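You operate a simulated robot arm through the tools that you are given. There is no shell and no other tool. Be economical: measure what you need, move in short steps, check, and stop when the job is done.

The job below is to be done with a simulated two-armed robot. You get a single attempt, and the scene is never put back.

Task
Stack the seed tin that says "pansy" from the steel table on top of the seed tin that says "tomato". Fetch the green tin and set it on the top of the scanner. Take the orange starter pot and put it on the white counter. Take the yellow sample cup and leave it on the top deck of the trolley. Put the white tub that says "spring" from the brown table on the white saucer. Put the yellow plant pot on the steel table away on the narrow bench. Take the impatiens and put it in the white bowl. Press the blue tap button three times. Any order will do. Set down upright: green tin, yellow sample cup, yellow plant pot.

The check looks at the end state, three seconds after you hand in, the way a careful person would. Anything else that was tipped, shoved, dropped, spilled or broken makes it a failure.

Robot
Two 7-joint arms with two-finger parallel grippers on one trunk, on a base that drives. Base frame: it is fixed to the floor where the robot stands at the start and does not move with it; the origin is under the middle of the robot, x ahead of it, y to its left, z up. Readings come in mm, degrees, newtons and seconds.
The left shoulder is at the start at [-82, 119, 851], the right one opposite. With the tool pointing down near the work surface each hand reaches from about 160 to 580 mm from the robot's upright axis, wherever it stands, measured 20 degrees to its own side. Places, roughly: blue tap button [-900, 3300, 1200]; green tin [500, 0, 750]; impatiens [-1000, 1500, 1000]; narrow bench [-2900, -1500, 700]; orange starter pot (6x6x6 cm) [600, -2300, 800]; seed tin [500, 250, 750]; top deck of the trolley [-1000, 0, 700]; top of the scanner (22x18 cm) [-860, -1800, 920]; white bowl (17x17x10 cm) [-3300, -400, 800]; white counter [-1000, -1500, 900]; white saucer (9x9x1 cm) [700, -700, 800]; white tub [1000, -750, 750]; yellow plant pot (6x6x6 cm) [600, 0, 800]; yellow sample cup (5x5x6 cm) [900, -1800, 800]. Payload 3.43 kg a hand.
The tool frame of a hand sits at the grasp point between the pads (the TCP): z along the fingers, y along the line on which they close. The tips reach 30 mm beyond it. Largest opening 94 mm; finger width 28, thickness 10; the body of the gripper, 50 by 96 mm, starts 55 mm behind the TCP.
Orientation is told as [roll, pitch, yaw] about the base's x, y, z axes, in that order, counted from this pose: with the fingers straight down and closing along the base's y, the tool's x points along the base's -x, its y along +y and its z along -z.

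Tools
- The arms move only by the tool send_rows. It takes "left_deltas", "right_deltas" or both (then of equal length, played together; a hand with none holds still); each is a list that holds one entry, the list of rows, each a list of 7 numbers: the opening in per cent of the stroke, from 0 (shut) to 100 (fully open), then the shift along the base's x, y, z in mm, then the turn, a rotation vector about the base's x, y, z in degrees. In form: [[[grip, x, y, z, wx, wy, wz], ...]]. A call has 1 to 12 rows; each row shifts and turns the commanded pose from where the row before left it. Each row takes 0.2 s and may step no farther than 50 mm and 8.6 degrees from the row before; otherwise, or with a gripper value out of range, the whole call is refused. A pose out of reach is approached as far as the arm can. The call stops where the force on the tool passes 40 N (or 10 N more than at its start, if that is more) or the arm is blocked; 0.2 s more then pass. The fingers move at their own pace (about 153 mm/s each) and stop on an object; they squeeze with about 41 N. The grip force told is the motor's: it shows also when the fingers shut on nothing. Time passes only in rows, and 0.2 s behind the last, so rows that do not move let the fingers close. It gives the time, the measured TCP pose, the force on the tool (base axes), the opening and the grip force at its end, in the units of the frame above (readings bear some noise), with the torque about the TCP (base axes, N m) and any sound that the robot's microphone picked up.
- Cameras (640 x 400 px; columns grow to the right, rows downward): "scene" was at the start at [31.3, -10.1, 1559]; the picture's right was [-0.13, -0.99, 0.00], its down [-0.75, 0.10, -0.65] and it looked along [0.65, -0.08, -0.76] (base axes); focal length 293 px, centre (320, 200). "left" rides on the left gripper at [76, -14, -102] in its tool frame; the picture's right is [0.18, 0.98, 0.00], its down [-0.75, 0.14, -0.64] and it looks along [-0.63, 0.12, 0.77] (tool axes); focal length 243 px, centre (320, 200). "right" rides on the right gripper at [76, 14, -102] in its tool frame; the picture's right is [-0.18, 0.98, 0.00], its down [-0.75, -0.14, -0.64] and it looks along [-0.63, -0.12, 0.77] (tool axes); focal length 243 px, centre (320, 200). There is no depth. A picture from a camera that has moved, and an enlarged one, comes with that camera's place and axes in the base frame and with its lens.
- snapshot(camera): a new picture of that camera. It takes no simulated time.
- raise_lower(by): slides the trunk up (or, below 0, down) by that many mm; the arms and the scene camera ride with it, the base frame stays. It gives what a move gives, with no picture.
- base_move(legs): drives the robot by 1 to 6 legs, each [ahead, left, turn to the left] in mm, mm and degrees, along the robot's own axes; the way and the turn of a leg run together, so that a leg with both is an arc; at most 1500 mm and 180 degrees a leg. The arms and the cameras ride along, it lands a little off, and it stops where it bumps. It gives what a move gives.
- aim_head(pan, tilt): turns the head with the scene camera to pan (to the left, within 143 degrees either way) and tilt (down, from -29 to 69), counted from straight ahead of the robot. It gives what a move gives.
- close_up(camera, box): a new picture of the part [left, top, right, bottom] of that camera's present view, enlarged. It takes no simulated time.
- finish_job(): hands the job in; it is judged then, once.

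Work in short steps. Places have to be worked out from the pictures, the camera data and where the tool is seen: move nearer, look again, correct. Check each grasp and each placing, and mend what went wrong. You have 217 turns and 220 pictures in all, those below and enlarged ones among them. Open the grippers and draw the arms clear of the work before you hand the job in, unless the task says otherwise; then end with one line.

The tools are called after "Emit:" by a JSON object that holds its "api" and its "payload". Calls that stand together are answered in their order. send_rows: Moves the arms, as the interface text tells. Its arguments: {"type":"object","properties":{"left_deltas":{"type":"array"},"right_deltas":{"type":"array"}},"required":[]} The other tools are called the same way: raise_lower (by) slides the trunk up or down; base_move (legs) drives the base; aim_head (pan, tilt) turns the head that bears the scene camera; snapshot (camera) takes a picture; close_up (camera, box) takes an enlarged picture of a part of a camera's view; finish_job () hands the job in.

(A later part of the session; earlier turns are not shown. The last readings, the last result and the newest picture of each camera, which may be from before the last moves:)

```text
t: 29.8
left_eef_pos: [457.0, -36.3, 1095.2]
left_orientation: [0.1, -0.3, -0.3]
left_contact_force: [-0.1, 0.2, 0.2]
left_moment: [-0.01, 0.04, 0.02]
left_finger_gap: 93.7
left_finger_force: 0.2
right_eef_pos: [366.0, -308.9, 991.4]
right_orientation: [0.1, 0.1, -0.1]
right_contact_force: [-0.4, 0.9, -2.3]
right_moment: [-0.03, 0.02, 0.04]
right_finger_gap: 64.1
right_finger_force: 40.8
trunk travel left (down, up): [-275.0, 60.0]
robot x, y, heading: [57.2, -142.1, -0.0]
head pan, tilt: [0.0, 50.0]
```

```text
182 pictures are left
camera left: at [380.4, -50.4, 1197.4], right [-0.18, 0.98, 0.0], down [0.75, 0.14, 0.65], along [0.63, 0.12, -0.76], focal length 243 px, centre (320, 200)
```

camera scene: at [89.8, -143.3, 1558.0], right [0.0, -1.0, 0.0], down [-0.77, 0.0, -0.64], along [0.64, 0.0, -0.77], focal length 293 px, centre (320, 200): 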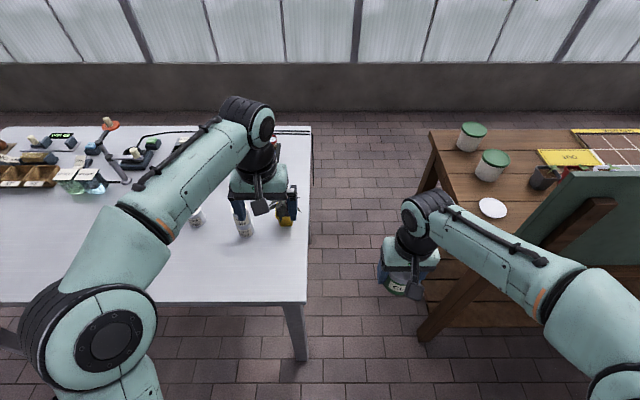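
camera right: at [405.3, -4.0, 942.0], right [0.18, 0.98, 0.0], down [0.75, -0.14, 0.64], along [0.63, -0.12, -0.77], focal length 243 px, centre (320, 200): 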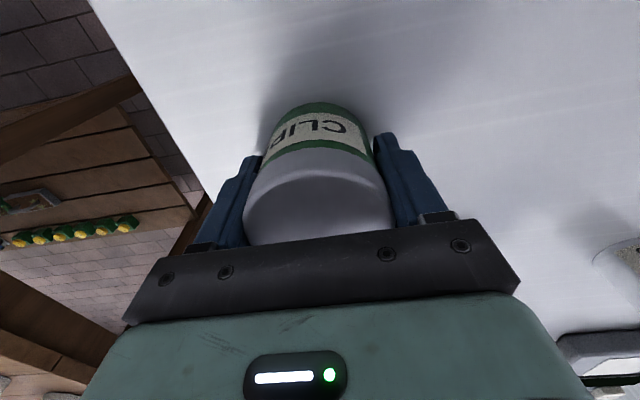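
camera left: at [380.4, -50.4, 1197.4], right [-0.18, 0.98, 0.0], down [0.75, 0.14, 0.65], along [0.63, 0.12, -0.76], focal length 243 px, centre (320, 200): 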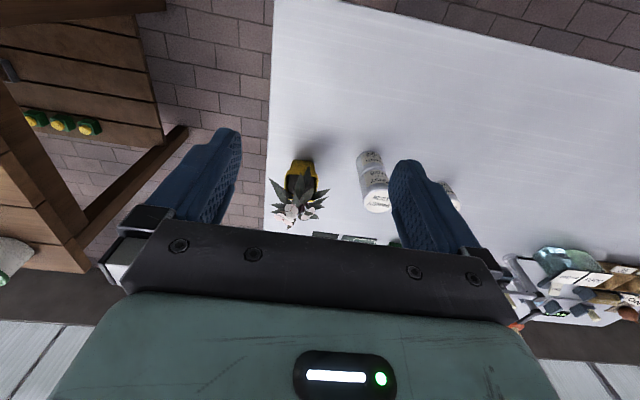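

Now tilt the left hand 45° (pointing forward-down) and bring it to a pre-grasp in front of the yellow pot (pot ≈ (628,-38)).

Emit:
{"api": "send_rows", "payload": {"left_deltas": [[[100, 5, 0, -15, 0, -5.6, 0], [100, 5, 0, -15, 0, -5.6, 0], [100, 5, 0, -15, 0, -5.6, 0], [100, 5, 0, -15, 0, -5.6, 0], [100, 5, 0, -15, 0, -5.6, 0], [100, 5, 0, -15, 0, -5.6, 0], [100, 5, 0, -15, 0, -5.6, 0], [100, 5, 0, -15, 0, -5.8, 0], [100, 5, 0, -20, 0, 0, 0]]]}}

Emit:
{"api": "snapshot", "payload": {"camera": "left"}}

Emit:
{"api": "close_up", "payload": {"camera": "scene", "box": [200, 140, 360, 260]}}

```text
t: 31.8
left_eef_pos: [500.1, -35.2, 954.2]
left_orientation: [0.1, -45.2, -0.3]
left_contact_force: [0.0, -0.2, 0.4]
left_moment: [0.01, 0.01, 0.03]
left_finger_gap: 94.0
left_finger_force: 0.1
right_eef_pos: [366.9, -311.2, 991.7]
right_orientation: [0.1, 0.0, -0.2]
right_contact_force: [-0.9, 0.9, -1.0]
right_moment: [-0.02, 0.0, 0.04]
right_finger_gap: 63.9
right_finger_force: 41.1
trunk travel left (down, up): [-275.0, 60.0]
robot x, y, heading: [56.5, -144.4, -0.3]
head pan, tilt: [0.0, 50.0]
```

```text
181 pictures are left
camera left: at [373.9, -49.0, 973.0], right [-0.13, 0.98, -0.13], down [0.07, 0.14, 0.99], along [0.99, 0.11, -0.09], focal length 243 px, centre (320, 200)
```

left: 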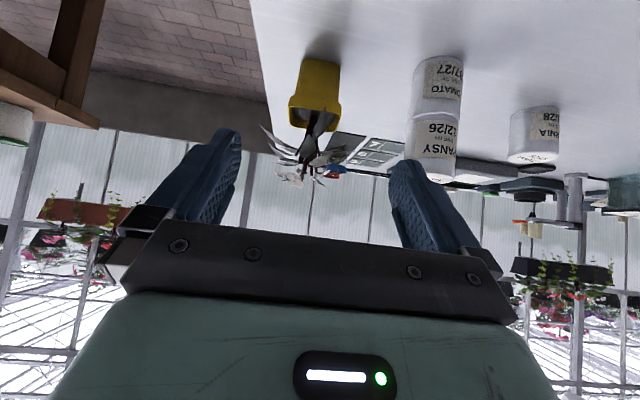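

```text
3.33 times, centred on (280, 200) of scene
camera zoom: at [89.4, -143.1, 1558.1], right [0.0, -1.0, 0.0], down [-0.77, 0.0, -0.64], along [0.64, 0.0, -0.77], focal length 978 px, centre (453, 200)
```

zoom: 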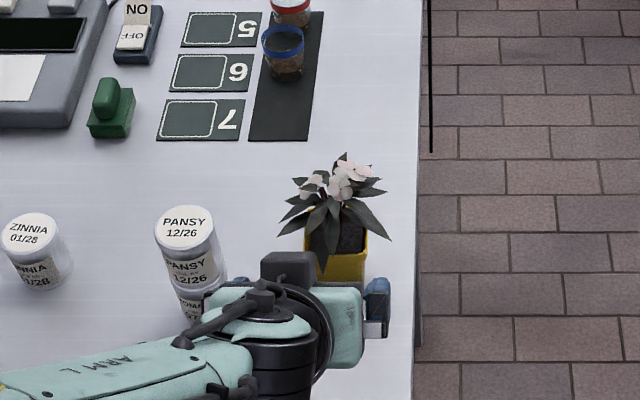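

Clear view: pot base front at x≈623, centre ≈ (645,-38), leaves mostly above the rim. Slide in along the 45° line to 55 mm short and look.

Emit:
{"api": "send_rows", "payload": {"left_deltas": [[[100, 26, -3, 0, 0, 0, 0], [100, 25, 0, -25, 0, 0, 0], [100, 25, 0, -25, 0, 0, 0], [100, 25, 0, -25, 0, 0, 0], [100, 0, 0, 0, 0, 0, 0]]]}}

Emit:
{"api": "snapshot", "payload": {"camera": "left"}}

Emit:
{"api": "close_up", "payload": {"camera": "scene", "box": [240, 160, 320, 220]}}

```text
t: 33.0
left_eef_pos: [602.7, -39.6, 876.7]
left_orientation: [0.2, -45.3, -0.3]
left_contact_force: [0.1, 1.0, -0.5]
left_moment: [-0.01, 0.0, 0.01]
left_finger_gap: 94.1
left_finger_force: 0.0
right_eef_pos: [365.9, -311.0, 991.3]
right_orientation: [0.0, 0.0, -0.1]
right_contact_force: [0.3, -0.7, -1.5]
right_moment: [0.0, -0.01, 0.03]
right_finger_gap: 63.6
right_finger_force: 40.9
trunk travel left (down, up): [-275.0, 60.0]
robot x, y, heading: [58.9, -144.6, 0.1]
head pan, tilt: [0.0, 50.0]
```

```text
179 pictures are left
camera left: at [476.1, -52.3, 896.5], right [-0.13, 0.98, -0.13], down [0.07, 0.14, 0.99], along [0.99, 0.12, -0.09], focal length 243 px, centre (320, 200)
```

left: 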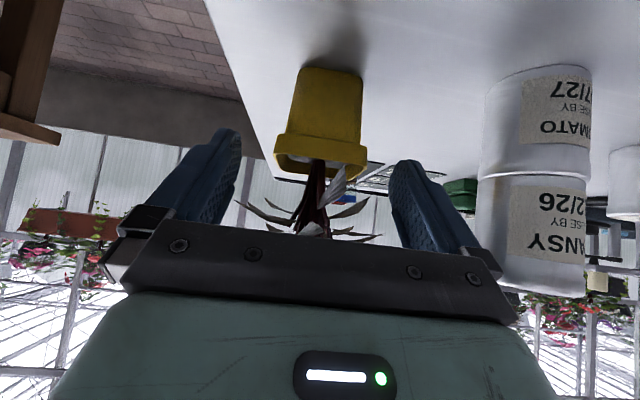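

```text
6.67 times, centred on (280, 190) of scene
camera zoom: at [88.2, -143.1, 1558.1], right [0.0, -1.0, 0.0], down [-0.77, 0.0, -0.64], along [0.64, 0.0, -0.77], focal length 1956 px, centre (587, 267)
```

zoom: 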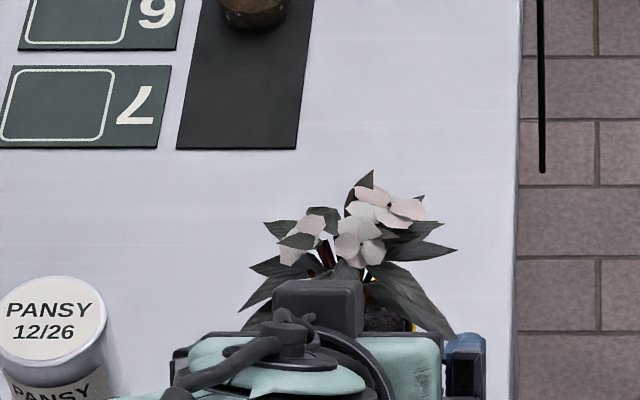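

Well aligned. Slide the final 37 mm diagonal and close.

Emit:
{"api": "send_rows", "payload": {"left_deltas": [[[100, 19, 1, -18, 0, 0, 0], [100, 18, 0, -18, 0, 0, 0], [100, 0, 0, 0, 0, 0, 0], [0, 0, 0, 0, 0, 0, 0], [0, 0, 0, 0, 0, 0, 0], [0, 0, 0, 0, 0, 0, 0]]]}}

Emit:
{"api": "snapshot", "payload": {"camera": "left"}}

Emit:
{"api": "close_up", "payload": {"camera": "scene", "box": [240, 160, 320, 220]}}

```text
t: 34.4
left_eef_pos: [639.1, -36.6, 840.5]
left_orientation: [0.1, -45.3, -0.3]
left_contact_force: [0.6, 0.0, 2.1]
left_moment: [0.05, -0.08, -0.01]
left_finger_gap: 61.4
left_finger_force: 41.3
right_eef_pos: [366.7, -310.4, 991.0]
right_orientation: [0.0, 0.1, -0.2]
right_contact_force: [0.5, 0.1, -1.7]
right_moment: [0.0, -0.02, 0.0]
right_finger_gap: 63.9
right_finger_force: 40.8
trunk travel left (down, up): [-275.0, 60.0]
robot x, y, heading: [51.7, -143.4, -0.2]
head pan, tilt: [0.0, 50.0]
```

```text
177 pictures are left
camera left: at [512.7, -50.5, 860.1], right [-0.13, 0.98, -0.13], down [0.07, 0.14, 0.99], along [0.99, 0.12, -0.09], focal length 243 px, centre (320, 200)
```

left: 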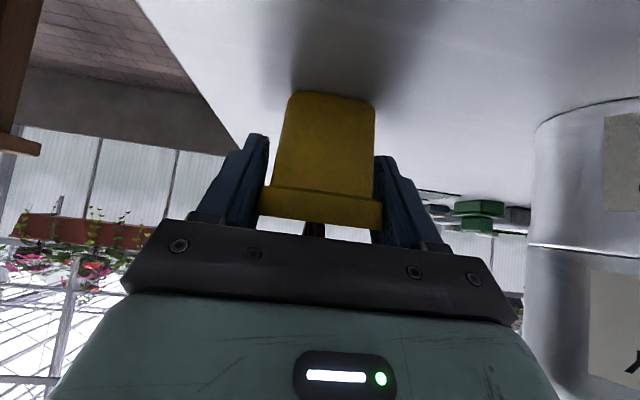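

```text
6.67 times, centred on (280, 190) of scene
camera zoom: at [88.7, -143.2, 1558.1], right [0.0, -1.0, 0.0], down [-0.77, 0.0, -0.64], along [0.64, 0.0, -0.77], focal length 1956 px, centre (587, 267)
```

zoom: 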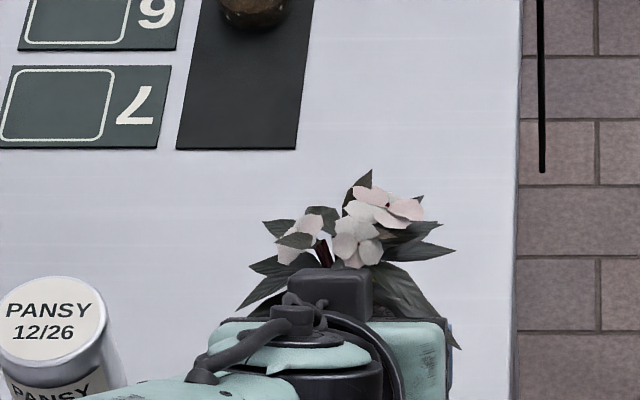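

Pot gripped at the rim. Lift straight up, retract both, and check the hold.

Emit:
{"api": "send_rows", "payload": {"left_deltas": [[[0, 0, 0, 40, 0, 0, 0], [0, 0, 0, 45, 0, 0, 0], [0, -30, 0, 35, 0, 0, 0], [0, -45, 0, 20, 0, 0, 0], [0, -45, 0, 10, 0, 0, 0], [0, -45, 0, 0, 0, 0, 0], [0, 0, 0, 0, 0, 0, 0]]], "right_deltas": [[[0, 0, 0, 10, 0, 0, 0], [0, 0, 0, 10, 0, 0, 0], [0, 0, 0, 10, 0, 0, 0], [0, 0, 0, 0, 0, 0, 0], [0, 0, 0, 0, 0, 0, 0], [0, 0, 0, 0, 0, 0, 0], [0, 0, 0, 0, 0, 0, 0]]]}}

Emit:
{"api": "snapshot", "payload": {"camera": "left"}}

Emit:
{"api": "snapshot", "payload": {"camera": "scene"}}

```text
t: 36.0
left_eef_pos: [474.8, -36.9, 991.8]
left_orientation: [0.2, -45.4, -0.3]
left_contact_force: [0.3, 0.5, -1.5]
left_moment: [0.03, -0.01, 0.0]
left_finger_gap: 61.6
left_finger_force: 40.8
right_eef_pos: [366.6, -309.8, 1022.1]
right_orientation: [0.0, 0.1, -0.1]
right_contact_force: [0.6, 0.3, -2.6]
right_moment: [-0.01, 0.0, -0.05]
right_finger_gap: 63.7
right_finger_force: 40.7
trunk travel left (down, up): [-275.0, 60.0]
robot x, y, heading: [59.7, -146.2, -0.0]
head pan, tilt: [0.0, 50.0]
```

```text
175 pictures are left
camera left: at [348.9, -50.8, 1011.5], right [-0.13, 0.98, -0.13], down [0.07, 0.14, 0.99], along [0.99, 0.12, -0.09], focal length 243 px, centre (320, 200)
```

left: 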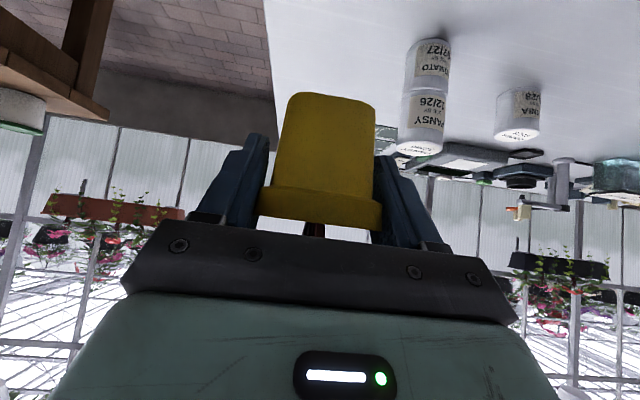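

```text
174 pictures are left
camera scene: at [89.8, -143.2, 1558.1], right [0.0, -1.0, 0.0], down [-0.77, 0.0, -0.64], along [0.64, 0.0, -0.77], focal length 293 px, centre (320, 200)
```

scene: 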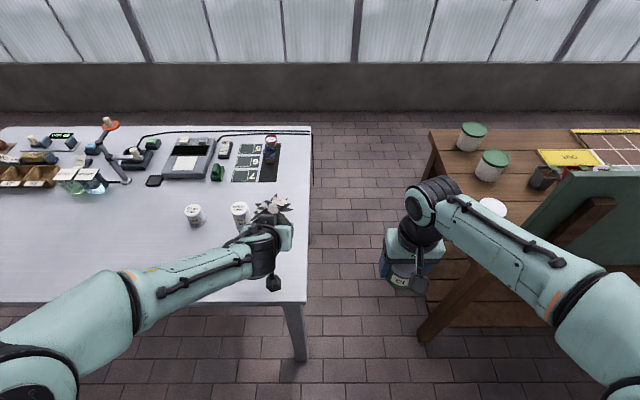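

Both items held firmly. Back off, turn right and drive down the aisle.

Emit:
{"api": "base_move", "payload": {"legs": [[-260, 0, 0], [0, 0, -90], [900, 0, 0]]}}

Emit:
{"api": "aim_head", "payload": {"pan": 50, "tilt": 25}}

Emit:
{"api": "snapshot", "payload": {"camera": "scene"}}

Emit:
{"api": "aim_head", "payload": {"pan": -35, "tilt": 25}}

Emit:
{"api": "snapshot", "payload": {"camera": "scene"}}

```text
t: 46.0
left_eef_pos: [-121.4, -1436.9, 993.6]
left_orientation: [0.2, -45.2, -91.4]
left_contact_force: [0.3, -0.2, -1.7]
left_moment: [0.0, 0.01, 0.0]
left_finger_gap: 61.3
left_finger_force: 40.8
right_eef_pos: [-392.4, -1322.1, 1020.4]
right_orientation: [0.0, 0.0, -91.1]
right_contact_force: [0.1, -0.9, -3.1]
right_moment: [-0.01, 0.0, -0.03]
right_finger_gap: 63.6
right_finger_force: 40.5
trunk travel left (down, up): [-275.0, 60.0]
robot x, y, heading: [-216.9, -1018.8, -91.5]
head pan, tilt: [0.0, 50.0]
```

```text
t: 47.1
left_eef_pos: [-121.5, -1437.3, 993.0]
left_orientation: [0.2, -45.3, -91.4]
left_contact_force: [-0.1, -0.5, -2.1]
left_moment: [-0.01, 0.05, -0.01]
left_finger_gap: 61.4
left_finger_force: 41.0
right_eef_pos: [-391.7, -1322.4, 1021.6]
right_orientation: [0.0, 0.0, -91.2]
right_contact_force: [-0.7, -0.3, -1.6]
right_moment: [0.0, -0.01, 0.0]
right_finger_gap: 63.7
right_finger_force: 41.1
trunk travel left (down, up): [-275.0, 60.0]
robot x, y, heading: [-219.6, -1017.9, -91.4]
head pan, tilt: [50.0, 25.0]
```

```text
173 pictures are left
camera scene: at [-150.3, -1034.4, 1595.6], right [-0.66, -0.75, 0.0], down [-0.32, 0.28, -0.91], along [0.68, -0.6, -0.42], focal length 293 px, centre (320, 200)
```

scene: 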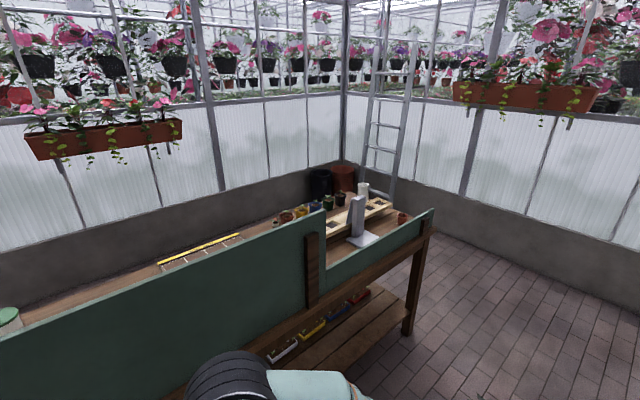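

```text
t: 48.7
left_eef_pos: [-121.3, -1436.1, 993.9]
left_orientation: [0.2, -45.3, -91.2]
left_contact_force: [0.0, -0.5, -0.9]
left_moment: [-0.01, -0.01, 0.01]
left_finger_gap: 61.5
left_finger_force: 41.0
right_eef_pos: [-392.7, -1323.0, 1021.3]
right_orientation: [0.1, 0.0, -91.2]
right_contact_force: [0.0, -0.6, -1.3]
right_moment: [0.0, 0.02, 0.0]
right_finger_gap: 63.5
right_finger_force: 40.2
trunk travel left (down, up): [-275.0, 60.0]
robot x, y, heading: [-217.5, -1016.7, -91.2]
head pan, tilt: [-35.0, 25.0]
```

```text
172 pictures are left
camera scene: at [-273.9, -1048.0, 1595.6], right [-0.81, 0.59, 0.0], down [0.25, 0.34, -0.91], along [-0.54, -0.73, -0.42], focal length 293 px, centre (320, 200)
```

scene: 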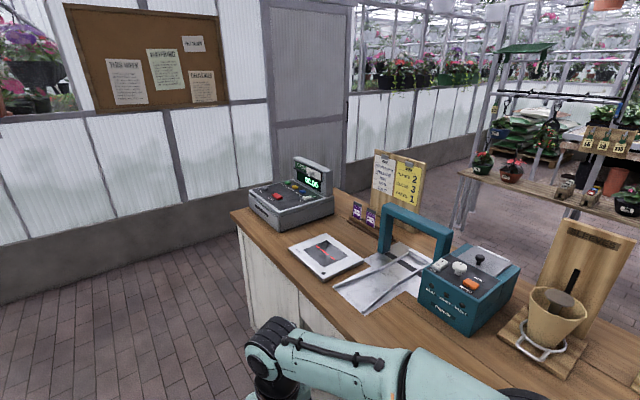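

The flat white device with the glass top at about (-850,-1794) matches the scanner. Drive on and turn to face the counter.

Emit:
{"api": "base_move", "payload": {"legs": [[870, 0, 0], [0, 0, -88.7], [100, 0, 0]]}}

Emit:
{"api": "aim_head", "payload": {"pan": 0, "tilt": 50}}

Emit:
{"api": "snapshot", "payload": {"camera": "scene"}}

Emit:
{"api": "snapshot", "payload": {"camera": "right"}}

```text
t: 57.9
left_eef_pos: [-739.5, -1987.4, 993.0]
left_orientation: [0.1, -45.2, -179.7]
left_contact_force: [-0.6, 0.3, -1.2]
left_moment: [-0.01, -0.01, 0.02]
left_finger_gap: 61.5
left_finger_force: 40.7
right_eef_pos: [-633.5, -1712.4, 1020.5]
right_orientation: [0.0, 0.0, -179.7]
right_contact_force: [0.2, -0.3, -0.9]
right_moment: [0.02, 0.01, -0.01]
right_finger_gap: 63.9
right_finger_force: 41.1
trunk travel left (down, up): [-275.0, 60.0]
robot x, y, heading: [-324.4, -1875.3, -179.5]
head pan, tilt: [-35.0, 25.0]
```

```text
t: 58.9
left_eef_pos: [-740.2, -1986.5, 992.6]
left_orientation: [0.2, -45.3, -179.7]
left_contact_force: [-0.4, -0.2, -1.6]
left_moment: [0.03, 0.0, -0.02]
left_finger_gap: 61.2
left_finger_force: 41.4
right_eef_pos: [-633.1, -1713.0, 1019.4]
right_orientation: [0.0, 0.0, -179.5]
right_contact_force: [-0.1, -0.1, -2.3]
right_moment: [0.0, 0.01, 0.02]
right_finger_gap: 63.4
right_finger_force: 40.5
trunk travel left (down, up): [-275.0, 60.0]
robot x, y, heading: [-327.3, -1877.0, -179.4]
head pan, tilt: [0.0, 50.0]
```

```text
171 pictures are left
camera scene: at [-358.0, -1877.1, 1558.1], right [-0.01, 1.0, 0.0], down [0.77, 0.01, -0.64], along [-0.64, 0.0, -0.77], focal length 293 px, centre (320, 200)
```

scene: 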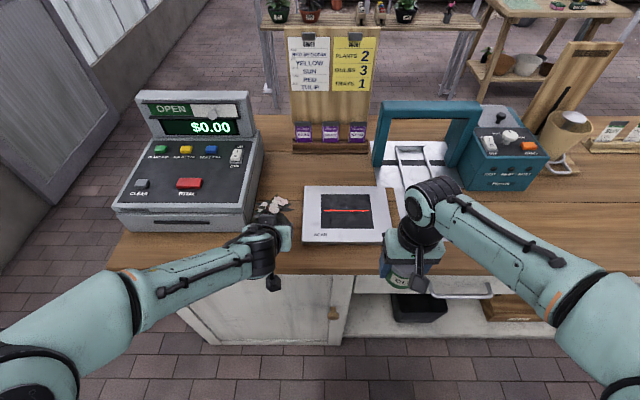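

```text
170 pictures are left
camera right: at [-557.1, -1727.7, 1123.4], right [-0.18, -0.98, 0.0], down [-0.76, 0.14, 0.64], along [-0.63, 0.11, -0.77], focal length 243 px, centre (320, 200)
```

right: 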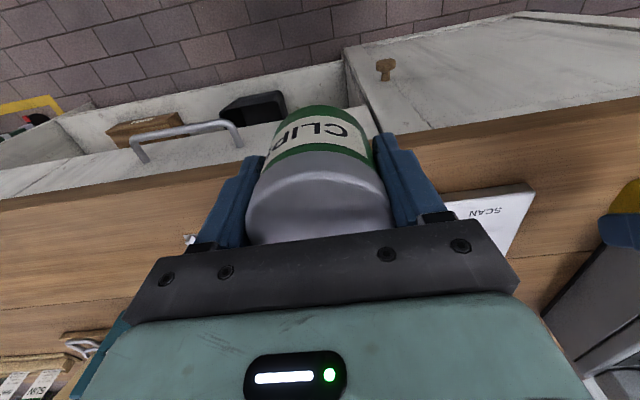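

Scanner centre is about (-843,-1806). Carry the tin there with the right hand.

Emit:
{"api": "send_rows", "payload": {"right_deltas": [[[0, 0, -45, 0, 0, 0, 0], [0, -10, -45, 0, 0, 0, 0], [0, -45, -3, 0, 0, 0, 0], [0, -45, 0, 0, 0, 0, 0], [0, -45, 0, 0, 0, 0, 0], [0, -40, 0, -15, 0, 0, 0], [0, -25, 0, -15, 0, 0, 0], [0, 0, 0, 0, 0, 0, 0]]]}}

Emit:
{"api": "snapshot", "payload": {"camera": "right"}}

Emit:
{"api": "close_up", "payload": {"camera": "scene", "box": [260, 120, 440, 260]}}

```text
t: 60.7
left_eef_pos: [-738.7, -1984.7, 993.8]
left_orientation: [0.3, -45.3, -179.8]
left_contact_force: [0.6, 0.0, -1.2]
left_moment: [-0.04, 0.03, -0.01]
left_finger_gap: 61.3
left_finger_force: 40.8
right_eef_pos: [-842.4, -1803.5, 993.8]
right_orientation: [0.0, 0.1, -179.5]
right_contact_force: [0.2, -0.4, -1.9]
right_moment: [0.03, 0.0, -0.02]
right_finger_gap: 63.6
right_finger_force: 40.7
trunk travel left (down, up): [-275.0, 60.0]
robot x, y, heading: [-320.5, -1878.9, -179.8]
head pan, tilt: [0.0, 50.0]
```

```text
169 pictures are left
camera right: at [-765.3, -1818.0, 1096.3], right [-0.18, -0.98, 0.0], down [-0.76, 0.13, 0.64], along [-0.63, 0.11, -0.77], focal length 243 px, centre (320, 200)
```

right: 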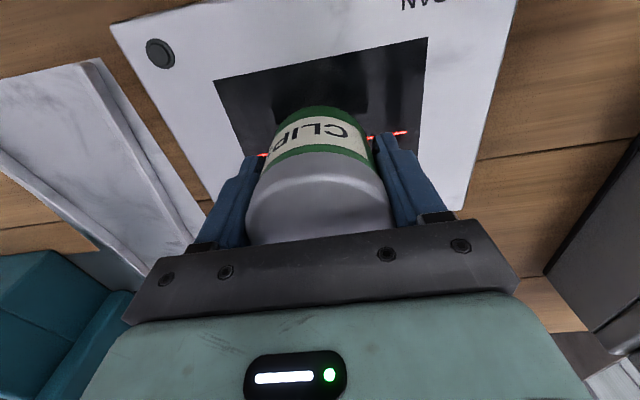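

```text
2.86 times, centred on (350, 190) of scene
camera zoom: at [-357.4, -1877.1, 1558.1], right [-0.01, 1.0, 0.0], down [0.77, 0.01, -0.64], along [-0.64, 0.0, -0.77], focal length 838 px, centre (234, 229)
```

zoom: 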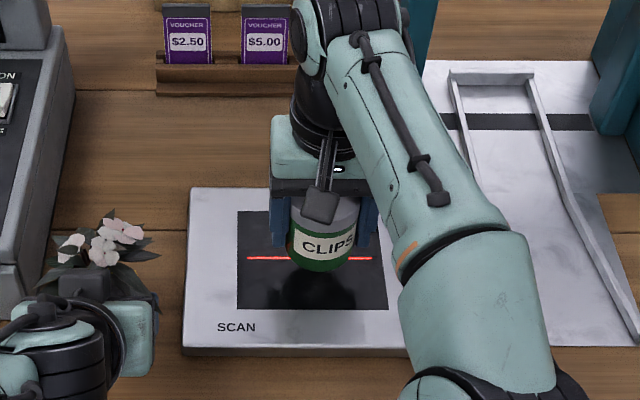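

Nearly centred; shift 6 mm and lower to contact (expect TCP z ≈ 959).

Emit:
{"api": "send_rows", "payload": {"right_deltas": [[[0, 0, -6, -15, 0, 0, 0], [0, 0, 0, -10, 0, 0, 0], [0, 0, 0, -6, 0, 0, 0], [0, 0, 0, -5, 0, 0, 0], [0, 0, 0, 0, 0, 0, 0]]]}}

Emit:
{"api": "snapshot", "payload": {"camera": "right"}}

Emit:
{"api": "close_up", "payload": {"camera": "scene", "box": [290, 140, 410, 250]}}

```text
t: 61.9
left_eef_pos: [-739.6, -1985.9, 994.2]
left_orientation: [0.1, -45.3, -179.7]
left_contact_force: [0.3, 0.6, -1.2]
left_moment: [-0.01, -0.01, 0.0]
left_finger_gap: 61.2
left_finger_force: 41.5
right_eef_pos: [-842.6, -1811.2, 959.6]
right_orientation: [0.1, -0.4, -179.5]
right_contact_force: [-3.8, 0.8, 22.2]
right_moment: [0.06, -0.44, 0.04]
right_finger_gap: 63.6
right_finger_force: 41.6
trunk travel left (down, up): [-275.0, 60.0]
robot x, y, heading: [-322.3, -1874.5, -179.8]
head pan, tilt: [0.0, 50.0]
```

```text
167 pictures are left
camera right: at [-766.2, -1825.4, 1062.0], right [-0.18, -0.98, 0.0], down [-0.75, 0.14, 0.65], along [-0.64, 0.11, -0.76], focal length 243 px, centre (320, 200)
```

right: 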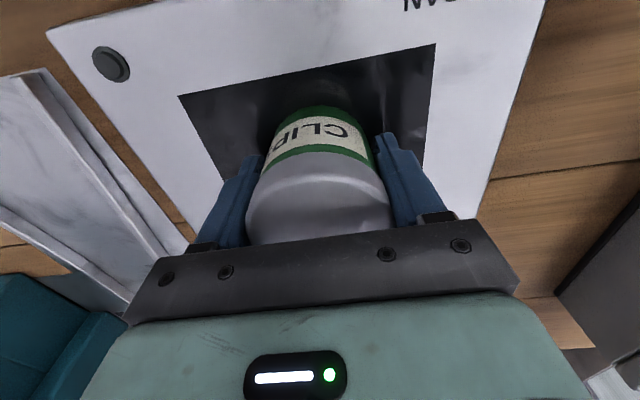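

```text
3.64 times, centred on (350, 195) of scene
camera zoom: at [-356.6, -1877.5, 1558.4], right [-0.01, 1.0, 0.0], down [0.77, 0.01, -0.64], along [-0.64, 0.0, -0.77], focal length 1067 px, centre (211, 218)
```

zoom: 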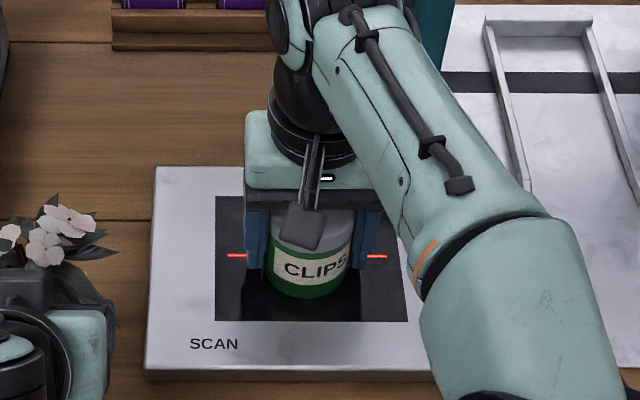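

In contact on the scanner, well centred on the glass. Ease up, open, and rise.

Emit:
{"api": "send_rows", "payload": {"right_deltas": [[[0, 0, 0, 2, 0, 0, 0], [90, 0, 0, 0, 0, 0, 0], [100, 0, 0, 0, 0, 0, 0], [100, 0, 0, 20, 0, 0, 0], [100, 0, 0, 40, 0, 0, 0], [100, 0, 0, 40, 0, 0, 0], [100, 45, 0, 0, 0, 0, 0], [100, 45, 0, 0, 0, 0, 0], [100, 45, 10, 0, 0, 0, 0]]]}}

Emit:
{"api": "close_up", "payload": {"camera": "scene", "box": [260, 120, 440, 260]}}

```text
t: 63.9
left_eef_pos: [-739.6, -1987.1, 992.6]
left_orientation: [0.1, -45.3, -179.7]
left_contact_force: [-0.1, 0.5, -0.8]
left_moment: [0.02, -0.01, 0.0]
left_finger_gap: 61.3
left_finger_force: 40.9
right_eef_pos: [-812.7, -1805.9, 1065.0]
right_orientation: [0.0, 0.0, -179.6]
right_contact_force: [-0.5, -0.4, 0.1]
right_moment: [0.01, 0.0, -0.02]
right_finger_gap: 94.1
right_finger_force: 0.1
right hand out of reach, approached as far as the arm can: row 5, 6, 7, 8, 9
trunk travel left (down, up): [-275.0, 60.0]
robot x, y, heading: [-321.6, -1876.1, -179.7]
head pan, tilt: [0.0, 50.0]
```

```text
2.86 times, centred on (350, 190) of scene
camera zoom: at [-357.6, -1877.4, 1558.1], right [-0.01, 1.0, 0.0], down [0.77, 0.01, -0.64], along [-0.64, 0.0, -0.77], focal length 838 px, centre (234, 229)
```

zoom: 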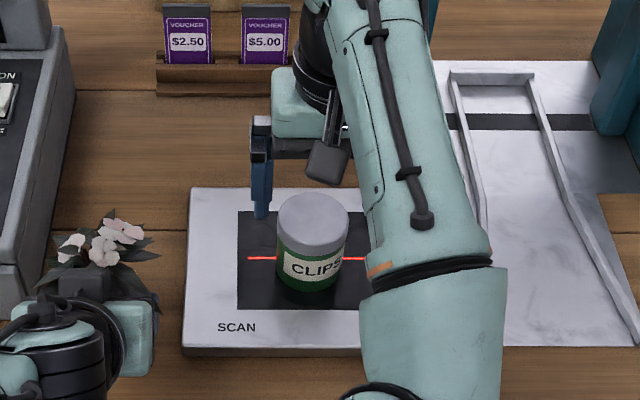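

Green tin placed. Withdraw the right hand outward to its own side.

Emit:
{"api": "send_rows", "payload": {"right_deltas": [[[100, 0, 40, 0, 0, 0, 0], [100, 0, 40, 0, 0, 0, 0], [100, 30, 20, 10, 0, 0, 0], [100, 40, 0, 10, 0, 0, 0]]]}}

Emit:
{"api": "base_move", "payload": {"legs": [[-120, 0, 0]]}}

Emit:
{"api": "aim_head", "payload": {"pan": 0, "tilt": 25}}

Emit:
{"api": "snapshot", "payload": {"camera": "scene"}}

Emit:
{"api": "aim_head", "payload": {"pan": -50, "tilt": 20}}

Emit:
{"api": "snapshot", "payload": {"camera": "scene"}}

```text
t: 64.9
left_eef_pos: [-740.5, -1986.5, 993.4]
left_orientation: [0.2, -45.4, -179.6]
left_contact_force: [-0.2, 0.9, -1.2]
left_moment: [0.02, -0.01, 0.0]
left_finger_gap: 61.2
left_finger_force: 41.0
right_eef_pos: [-813.8, -1711.5, 1084.2]
right_orientation: [0.0, 0.2, -179.7]
right_contact_force: [-0.2, -0.3, -0.1]
right_moment: [-0.02, 0.03, -0.01]
right_finger_gap: 93.9
right_finger_force: 0.0
right hand out of reach, approached as far as the arm can: row 1, 3, 4
trunk travel left (down, up): [-275.0, 60.0]
robot x, y, heading: [-323.8, -1878.2, -179.6]
head pan, tilt: [0.0, 50.0]
```

```text
t: 66.1
left_eef_pos: [-618.4, -1983.5, 992.9]
left_orientation: [0.2, -45.3, -180.0]
left_contact_force: [0.1, -0.5, -2.2]
left_moment: [-0.01, -0.02, -0.01]
left_finger_gap: 61.7
left_finger_force: 41.1
right_eef_pos: [-691.7, -1708.7, 1084.4]
right_orientation: [0.0, 0.0, -179.7]
right_contact_force: [-0.1, -1.0, 0.1]
right_moment: [0.0, 0.0, 0.02]
right_finger_gap: 94.1
right_finger_force: 0.1
trunk travel left (down, up): [-275.0, 60.0]
robot x, y, heading: [-202.8, -1874.2, -180.0]
head pan, tilt: [0.0, 50.0]
```

```text
t: 67.0
left_eef_pos: [-619.7, -1983.3, 992.7]
left_orientation: [0.2, -45.3, -180.0]
left_contact_force: [0.2, -0.1, -1.0]
left_moment: [0.01, -0.01, -0.02]
left_finger_gap: 61.6
left_finger_force: 40.6
right_eef_pos: [-693.2, -1709.2, 1083.6]
right_orientation: [0.0, 0.1, -179.7]
right_contact_force: [-0.3, 0.2, -0.4]
right_moment: [-0.01, -0.01, -0.01]
right_finger_gap: 93.9
right_finger_force: 0.1
trunk travel left (down, up): [-275.0, 60.0]
robot x, y, heading: [-201.8, -1877.2, -180.0]
head pan, tilt: [0.0, 25.0]
```

```text
164 pictures are left
camera scene: at [-251.9, -1876.6, 1595.5], right [0.0, 1.0, 0.0], down [0.42, 0.0, -0.91], along [-0.91, 0.0, -0.42], focal length 293 px, centre (320, 200)
```

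scene: 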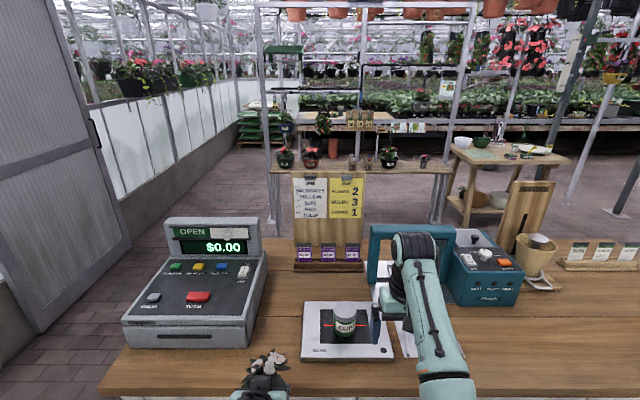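

```text
t: 68.2
left_eef_pos: [-618.8, -1984.8, 992.2]
left_orientation: [0.2, -45.2, -180.0]
left_contact_force: [0.2, 0.4, -0.9]
left_moment: [0.01, 0.0, 0.0]
left_finger_gap: 61.3
left_finger_force: 40.8
right_eef_pos: [-692.4, -1709.0, 1084.3]
right_orientation: [0.0, -0.1, -179.8]
right_contact_force: [0.7, 0.4, 0.4]
right_moment: [-0.01, -0.03, 0.01]
right_finger_gap: 94.1
right_finger_force: 0.1
trunk travel left (down, up): [-275.0, 60.0]
robot x, y, heading: [-200.1, -1876.4, -179.8]
head pan, tilt: [-50.0, 20.0]
```

```text
163 pictures are left
camera scene: at [-219.8, -1805.2, 1603.7], right [0.76, 0.65, 0.0], down [0.22, -0.26, -0.94], along [-0.61, 0.72, -0.34], focal length 293 px, centre (320, 200)
```

scene: 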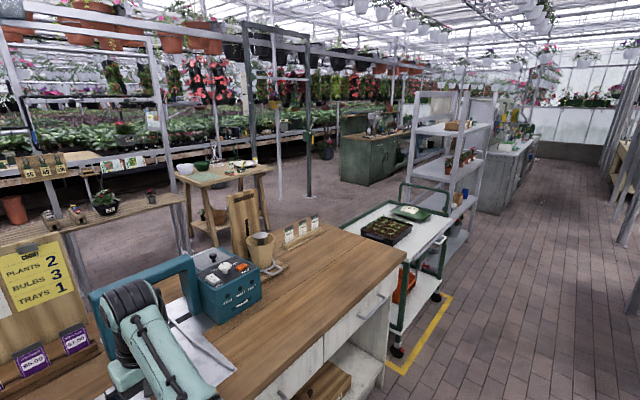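

Next, with the right hand free, fetch the orange pot and yellow cup on the brown table's far end. Turn around and look.

Emit:
{"api": "base_move", "payload": {"legs": [[-80, 0, 0], [0, 0, 180]]}}

Emit:
{"api": "aim_head", "payload": {"pan": -10, "tilt": 30}}

Emit:
{"api": "snapshot", "payload": {"camera": "scene"}}

```text
t: 76.6
left_eef_pos: [293.2, -1765.9, 994.2]
left_orientation: [0.2, -45.2, 0.3]
left_contact_force: [-0.4, -0.5, -1.6]
left_moment: [0.0, 0.04, -0.01]
left_finger_gap: 61.1
left_finger_force: 40.9
right_eef_pos: [369.7, -2040.7, 1082.4]
right_orientation: [0.0, 0.0, 0.5]
right_contact_force: [-0.2, -0.5, -0.2]
right_moment: [0.01, 0.05, -0.03]
right_finger_gap: 93.9
right_finger_force: 0.2
trunk travel left (down, up): [-275.0, 60.0]
robot x, y, heading: [-125.5, -1877.4, 0.4]
head pan, tilt: [-50.0, 20.0]
```

```text
t: 77.7
left_eef_pos: [292.9, -1766.8, 992.9]
left_orientation: [0.2, -45.2, 0.3]
left_contact_force: [-1.6, 0.1, -1.5]
left_moment: [0.0, 0.0, 0.01]
left_finger_gap: 61.0
left_finger_force: 41.2
right_eef_pos: [368.5, -2040.4, 1084.3]
right_orientation: [0.0, 0.0, 0.5]
right_contact_force: [0.6, -0.7, 0.9]
right_moment: [0.01, 0.01, -0.02]
right_finger_gap: 94.0
right_finger_force: 0.0
trunk travel left (down, up): [-275.0, 60.0]
robot x, y, heading: [-124.5, -1877.3, 0.2]
head pan, tilt: [-10.0, 30.0]
```

```text
162 pictures are left
camera scene: at [-79.4, -1891.7, 1587.6], right [-0.17, -0.99, 0.0], down [-0.49, 0.08, -0.87], along [0.85, -0.14, -0.5], focal length 293 px, centre (320, 200)
```

scene: 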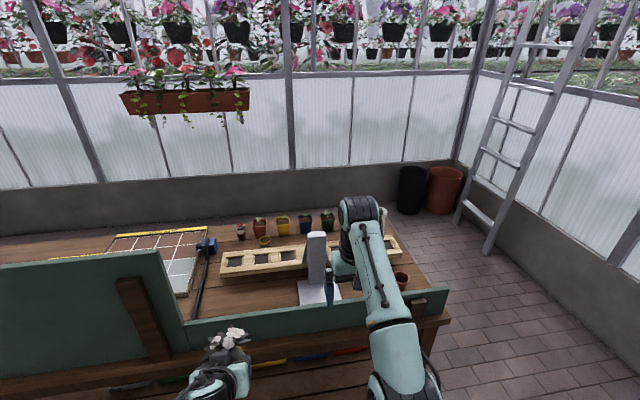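

Emit:
{"api": "close_up", "payload": {"camera": "scene", "box": [200, 200, 440, 350]}}

```text
2.67 times, centred on (320, 275) of scene
camera zoom: at [-79.4, -1891.7, 1587.6], right [-0.17, -0.99, 0.0], down [-0.49, 0.08, -0.87], along [0.85, -0.14, -0.5], focal length 782 px, centre (320, 0)
```

zoom: 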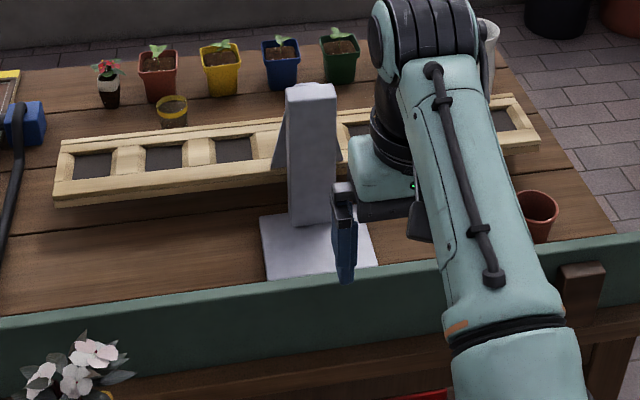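

The orange pot is at about (598,-2292); the yellow-rimmed sample cup at about (884,-1823). A tall stand is at (635,-2005), so I tuck the left hand back/out and up first, then check base clearance by looking down.

Emit:
{"api": "send_rows", "payload": {"left_deltas": [[[0, -30, 30, 15, 0, 0, 0], [0, -30, 30, 15, 0, 0, 0], [0, -30, 30, 10, 0, 0, 0], [0, 0, 0, 0, 0, 0, 0]]]}}

Emit:
{"api": "base_move", "payload": {"legs": [[0, -310, 0], [180, 0, 0]]}}

Emit:
{"api": "aim_head", "payload": {"pan": 0, "tilt": 69}}

Emit:
{"api": "snapshot", "payload": {"camera": "scene"}}

Emit:
{"api": "snapshot", "payload": {"camera": "right"}}

```text
t: 78.7
left_eef_pos: [205.1, -1675.1, 1035.4]
left_orientation: [0.3, -45.2, 0.3]
left_contact_force: [-0.7, -0.8, -1.3]
left_moment: [0.03, 0.03, -0.01]
left_finger_gap: 61.3
left_finger_force: 41.2
right_eef_pos: [370.4, -2041.2, 1083.5]
right_orientation: [-0.1, 0.1, 0.4]
right_contact_force: [0.0, 0.0, -0.1]
right_moment: [0.02, 0.0, -0.02]
right_finger_gap: 94.1
right_finger_force: 0.1
trunk travel left (down, up): [-275.0, 60.0]
robot x, y, heading: [-125.3, -1874.2, 0.4]
head pan, tilt: [-10.0, 30.0]
```

```text
t: 83.2
left_eef_pos: [385.7, -1992.2, 1035.3]
left_orientation: [0.2, -45.2, 0.3]
left_contact_force: [1.0, -0.2, -1.6]
left_moment: [0.04, 0.03, 0.01]
left_finger_gap: 61.2
left_finger_force: 40.8
right_eef_pos: [548.1, -2359.2, 1083.8]
right_orientation: [0.0, 0.2, 0.4]
right_contact_force: [-0.6, -0.4, -0.3]
right_moment: [-0.02, 0.0, -0.04]
right_finger_gap: 94.0
right_finger_force: 0.1
trunk travel left (down, up): [-275.0, 60.0]
robot x, y, heading: [54.9, -2196.9, 0.4]
head pan, tilt: [-10.0, 30.0]
```

```text
t: 84.2
left_eef_pos: [385.2, -1992.0, 1034.3]
left_orientation: [0.2, -45.3, 0.3]
left_contact_force: [-0.3, -0.1, -0.9]
left_moment: [0.01, -0.02, -0.01]
left_finger_gap: 61.5
left_finger_force: 40.8
right_eef_pos: [548.8, -2358.6, 1083.5]
right_orientation: [0.1, 0.0, 0.3]
right_contact_force: [0.2, -0.1, 0.2]
right_moment: [0.01, -0.01, 0.0]
right_finger_gap: 93.7
right_finger_force: 0.1
trunk travel left (down, up): [-275.0, 60.0]
robot x, y, heading: [56.4, -2195.1, 0.1]
head pan, tilt: [0.0, 68.8]
```

```text
160 pictures are left
camera scene: at [67.4, -2194.3, 1536.2], right [0.01, -1.0, 0.0], down [-0.93, -0.01, -0.36], along [0.36, 0.0, -0.93], focal length 293 px, centre (320, 200)
```

scene: 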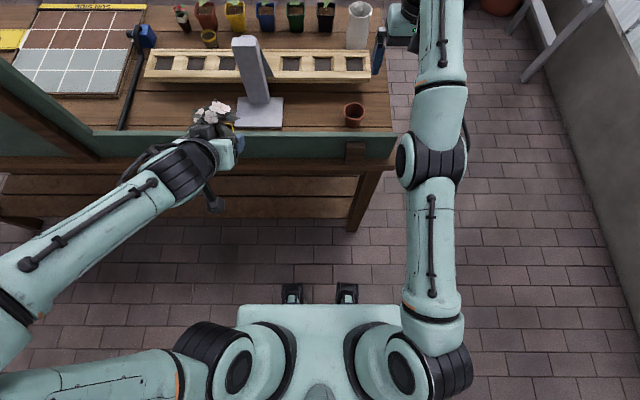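

```text
159 pictures are left
camera right: at [472.2, -2346.6, 1186.4], right [0.18, 0.98, 0.0], down [0.76, -0.14, 0.64], along [0.63, -0.11, -0.77], focal length 243 px, centre (320, 200)
```

right: 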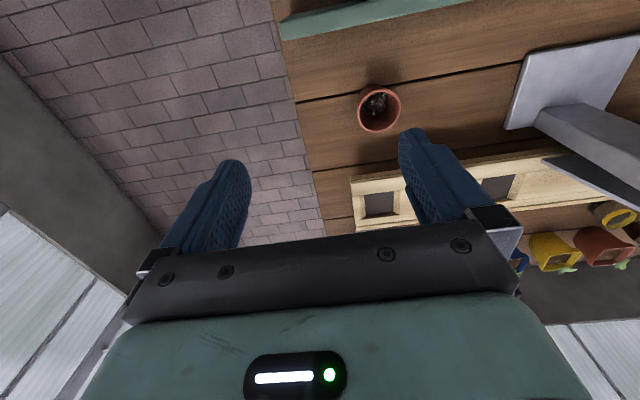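

Base front is only ~140 mm ahead of its axis, so I can go closer. Drive 100 ahead and bring the right hand above the orange pot (≈(597,-2288)).

Emit:
{"api": "base_move", "payload": {"legs": [[100, 0, 0]]}}

Emit:
{"api": "send_rows", "payload": {"right_deltas": [[[100, -26, 35, -10, 0, 0, 0], [100, -26, 35, -20, 0, 0, 0], [100, 0, 0, -45, 0, 0, 0], [100, 0, 0, -45, 0, 0, 0], [100, 0, 0, -30, 0, 0, 0], [100, 0, 0, 0, 0, 0, 0]]]}}

Emit:
{"api": "snapshot", "payload": {"camera": "right"}}

Emit:
{"api": "close_up", "payload": {"camera": "scene", "box": [260, 60, 440, 180]}}

```text
t: 85.4
left_eef_pos: [486.2, -1992.5, 1035.0]
left_orientation: [0.1, -45.3, 0.3]
left_contact_force: [0.4, -0.1, -1.5]
left_moment: [0.0, 0.02, 0.01]
left_finger_gap: 60.9
left_finger_force: 41.3
right_eef_pos: [651.2, -2358.2, 1083.7]
right_orientation: [0.1, 0.0, 0.3]
right_contact_force: [0.1, 0.9, -0.5]
right_moment: [0.02, 0.0, 0.03]
right_finger_gap: 93.8
right_finger_force: 0.1
trunk travel left (down, up): [-275.0, 60.0]
robot x, y, heading: [155.2, -2194.5, 0.7]
head pan, tilt: [0.0, 68.8]
```

```text
t: 86.8
left_eef_pos: [486.2, -1992.0, 1034.7]
left_orientation: [0.0, -45.3, 0.3]
left_contact_force: [0.6, -0.1, -0.7]
left_moment: [-0.01, -0.03, -0.02]
left_finger_gap: 60.8
left_finger_force: 41.0
right_eef_pos: [689.7, -2285.8, 965.6]
right_orientation: [0.0, 0.1, 0.4]
right_contact_force: [0.0, 0.2, 0.1]
right_moment: [0.01, 0.0, -0.02]
right_finger_gap: 94.2
right_finger_force: 0.2
right hand out of reach, approached as far as the arm can: row 1, 2, 3, 4, 5
trunk travel left (down, up): [-275.0, 60.0]
robot x, y, heading: [158.0, -2194.7, 0.4]
head pan, tilt: [0.0, 68.8]
```

```text
158 pictures are left
camera right: at [613.9, -2273.3, 1068.6], right [0.18, 0.98, 0.0], down [0.76, -0.14, 0.64], along [0.63, -0.11, -0.77], focal length 243 px, centre (320, 200)
```

right: 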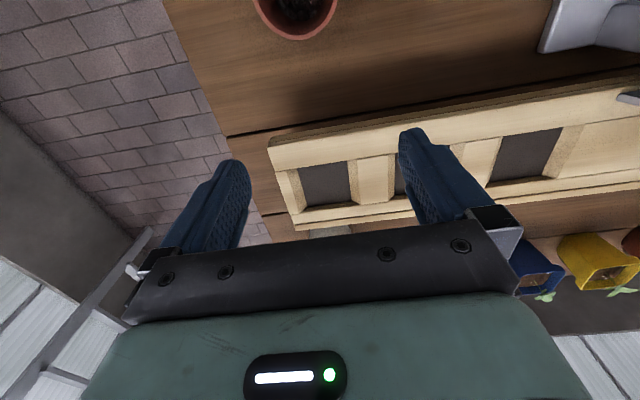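

```text
3.33 times, centred on (350, 120) of scene
camera zoom: at [168.3, -2193.5, 1536.2], right [0.01, -1.0, 0.0], down [-0.93, -0.01, -0.36], along [0.36, 0.0, -0.93], focal length 978 px, centre (220, 467)
```

zoom: 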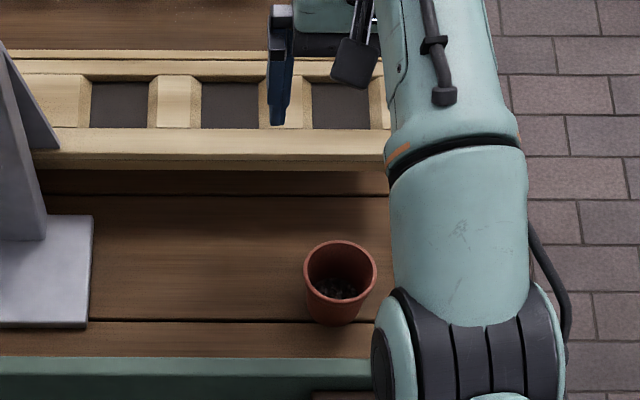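

The command has drifted from the measured pose (stuck near full stretch). I walk the command back to the measured position to re-synchronise.

Emit:
{"api": "send_rows", "payload": {"right_deltas": [[[100, 45, 0, 5, 0, 0, 0], [100, 45, 0, 5, 0, 0, 0], [100, 45, 0, 5, 0, 0, 0], [100, 45, 0, 5, 0, 0, 0], [100, 45, 0, 5, 0, 0, 0], [100, 0, 0, 0, 0, 0, 0]]]}}

```text
t: 88.2
left_eef_pos: [485.7, -1992.4, 1036.3]
left_orientation: [0.2, -45.2, 0.3]
left_contact_force: [-0.3, 0.6, -1.6]
left_moment: [-0.02, 0.01, 0.02]
left_finger_gap: 60.7
left_finger_force: 40.8
right_eef_pos: [702.4, -2297.5, 939.2]
right_orientation: [0.0, -0.1, 0.4]
right_contact_force: [1.0, 0.3, 0.6]
right_moment: [0.02, -0.05, 0.02]
right_finger_gap: 94.2
right_finger_force: 0.1
right hand out of reach, approached as far as the arm can: row 1, 2, 3, 4, 5
trunk travel left (down, up): [-275.0, 60.0]
robot x, y, heading: [154.8, -2194.9, 0.5]
head pan, tilt: [0.0, 68.8]
```

Emit:
{"api": "send_rows", "payload": {"right_deltas": [[[100, 30, 0, 0, 0, 0, 0], [100, 30, 0, 0, 0, 0, 0], [100, 0, 0, 0, 0, 0, 0]]]}}

Emit:
{"api": "send_rows", "payload": {"right_deltas": [[[100, -20, 0, 0, 0, 0, 0], [100, -20, 0, 0, 0, 0, 0], [100, 0, 0, 0, 0, 0, 0]]]}}

```text
t: 89.0
left_eef_pos: [485.0, -1993.1, 1034.8]
left_orientation: [0.1, -45.3, 0.3]
left_contact_force: [0.3, 0.5, -1.0]
left_moment: [0.02, -0.02, -0.01]
left_finger_gap: 61.0
left_finger_force: 41.1
right_eef_pos: [703.4, -2299.3, 936.1]
right_orientation: [0.0, 0.0, 0.3]
right_contact_force: [0.2, -0.3, 0.3]
right_moment: [-0.03, -0.04, -0.02]
right_finger_gap: 94.2
right_finger_force: 0.0
right hand out of reach, approached as far as the arm can: row 1, 2
trunk travel left (down, up): [-275.0, 60.0]
robot x, y, heading: [155.7, -2192.2, 0.2]
head pan, tilt: [0.0, 68.8]
```

```text
t: 89.8
left_eef_pos: [484.9, -1993.5, 1035.1]
left_orientation: [0.1, -45.3, 0.2]
left_contact_force: [1.3, 0.6, -1.5]
left_moment: [0.04, -0.02, 0.01]
left_finger_gap: 60.9
left_finger_force: 41.0
right_eef_pos: [698.4, -2297.8, 941.4]
right_orientation: [0.0, 0.2, 0.4]
right_contact_force: [-0.9, 0.2, -0.4]
right_moment: [0.01, 0.02, 0.0]
right_finger_gap: 94.0
right_finger_force: 0.1
right hand out of reach, approached as far as the arm can: row 1, 2
trunk travel left (down, up): [-275.0, 60.0]
robot x, y, heading: [157.2, -2195.2, 0.2]
head pan, tilt: [0.0, 68.8]
```

The arm is straight (singular). I pull the command back and tilt the tool forward so the wrist retreats and the elbow bends.

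Emit:
{"api": "send_rows", "payload": {"right_deltas": [[[100, -45, 0, 0, 0, 0, 0], [100, -45, 0, 0, 0, 0, 0], [100, -45, 0, 0, 0, -6, 0], [100, -20, 0, 0, 0, -6, 0], [100, -20, 0, 0, 0, -6, 0], [100, -20, 0, 0, 0, -6, 0], [100, 0, 0, 0, 0, -6, 0], [100, 0, 0, 0, 0, 0, 0]]]}}

```text
t: 91.6
left_eef_pos: [485.0, -1993.5, 1033.9]
left_orientation: [0.2, -45.2, 0.3]
left_contact_force: [-0.1, 0.2, -0.3]
left_moment: [-0.02, 0.03, -0.01]
left_finger_gap: 61.0
left_finger_force: 41.1
right_eef_pos: [781.4, -2259.1, 1018.2]
right_orientation: [-0.3, -29.8, 0.5]
right_contact_force: [0.3, -0.4, 0.0]
right_moment: [-0.05, 0.03, 0.0]
right_finger_gap: 94.1
right_finger_force: 0.1
right hand out of reach, approached as far as the arm can: row 1, 2, 3, 4, 5, 6, 7
trunk travel left (down, up): [-275.0, 60.0]
robot x, y, heading: [158.5, -2194.1, 0.4]
head pan, tilt: [0.0, 68.8]
```

Emit:
{"api": "snapshot", "payload": {"camera": "scene"}}

```text
156 pictures are left
camera scene: at [168.4, -2193.6, 1536.1], right [0.01, -1.0, 0.0], down [-0.93, -0.01, -0.36], along [0.36, 0.0, -0.93], focal length 293 px, centre (320, 200)
```

scene: 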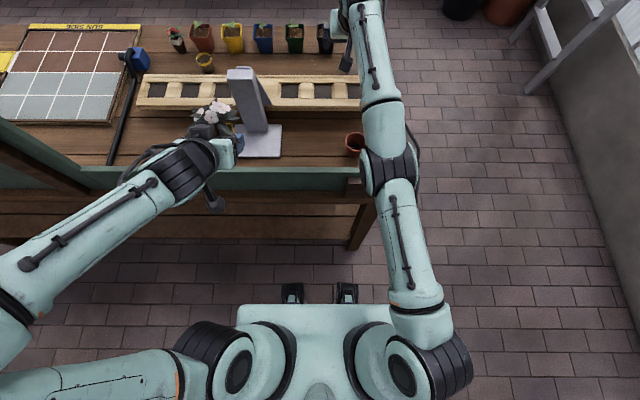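

The straight arm hangs over the table, so I first back the base off 380 mm into free space before unsticking it.

Emit:
{"api": "base_move", "payload": {"legs": [[-380, 0, 0]]}}

Emit:
{"api": "send_rows", "payload": {"right_deltas": [[[100, -30, -30, 25, 0, 0, 0], [100, -30, -30, 25, 0, 0, 0], [100, -30, -30, 25, 0, 0, 0], [100, -30, -30, 25, 0, 0, 0], [100, -30, 0, 0, 0, 0, 0], [100, -30, 0, 0, 0, 0, 0], [100, 0, 0, 0, 0, 0, 0], [100, 0, 0, 0, 0, 0, 0]]]}}

```text
t: 94.0
left_eef_pos: [104.3, -1994.7, 1034.8]
left_orientation: [0.3, -45.4, 0.5]
left_contact_force: [0.3, -0.2, -1.7]
left_moment: [0.0, -0.02, 0.03]
left_finger_gap: 60.7
left_finger_force: 41.4
right_eef_pos: [399.0, -2259.3, 1018.5]
right_orientation: [-0.3, -29.9, 0.7]
right_contact_force: [-0.9, 0.6, 0.5]
right_moment: [0.02, 0.01, 0.03]
right_finger_gap: 94.0
right_finger_force: 0.1
trunk travel left (down, up): [-275.0, 60.0]
robot x, y, heading: [-224.0, -2192.4, 0.7]
head pan, tilt: [0.0, 68.8]
```

```text
t: 95.8
left_eef_pos: [103.4, -1995.0, 1034.5]
left_orientation: [0.2, -45.4, 0.5]
left_contact_force: [0.1, 1.3, -1.8]
left_moment: [-0.02, -0.01, -0.01]
left_finger_gap: 61.1
left_finger_force: 40.8
right_eef_pos: [327.5, -2372.3, 1178.7]
right_orientation: [-0.3, -29.7, 0.7]
right_contact_force: [-0.3, -0.5, 0.0]
right_moment: [-0.01, 0.02, -0.03]
right_finger_gap: 94.0
right_finger_force: 0.0
right hand out of reach, approached as far as the arm can: row 1, 2, 3, 4, 5, 6
trunk travel left (down, up): [-275.0, 60.0]
robot x, y, heading: [-220.5, -2201.1, 0.8]
head pan, tilt: [0.0, 68.8]
```

I'll send many small inward steps so the solver can iterate out of the straight pose.

Emit:
{"api": "send_rows", "payload": {"right_deltas": [[[100, -20, 10, -20, 0, 0, 0], [100, -20, 10, -20, 0, 0, 0], [100, -20, 10, -20, 0, 0, 0], [100, -20, 10, -20, 0, 0, 0], [100, -20, 10, -20, 0, 0, 0], [100, -20, 10, -20, 0, 0, 0], [100, -20, 10, -20, 0, 0, 0], [100, -20, 10, -20, 0, 0, 0], [100, -20, 0, -20, 0, 0, 0], [100, -20, 0, -20, 0, 0, 0], [100, -2, 0, -2, 0, 0, 0], [100, -2, 0, -2, 0, 0, 0]]]}}

```text
t: 98.4
left_eef_pos: [103.8, -1994.7, 1034.1]
left_orientation: [0.2, -45.4, 0.5]
left_contact_force: [0.3, 0.0, -1.2]
left_moment: [-0.03, 0.0, -0.01]
left_finger_gap: 61.2
left_finger_force: 41.2
right_eef_pos: [351.5, -2267.2, 1124.5]
right_orientation: [-0.3, -29.7, 0.8]
right_contact_force: [0.0, 0.0, 0.1]
right_moment: [0.02, 0.02, 0.01]
right_finger_gap: 94.1
right_finger_force: 0.0
right hand out of reach, approached as far as the arm can: row 1, 2, 3, 4, 5, 6, 7, 8, 9, 10, 12
trunk travel left (down, up): [-275.0, 60.0]
robot x, y, heading: [-220.4, -2194.8, 0.5]
head pan, tilt: [0.0, 68.8]
```

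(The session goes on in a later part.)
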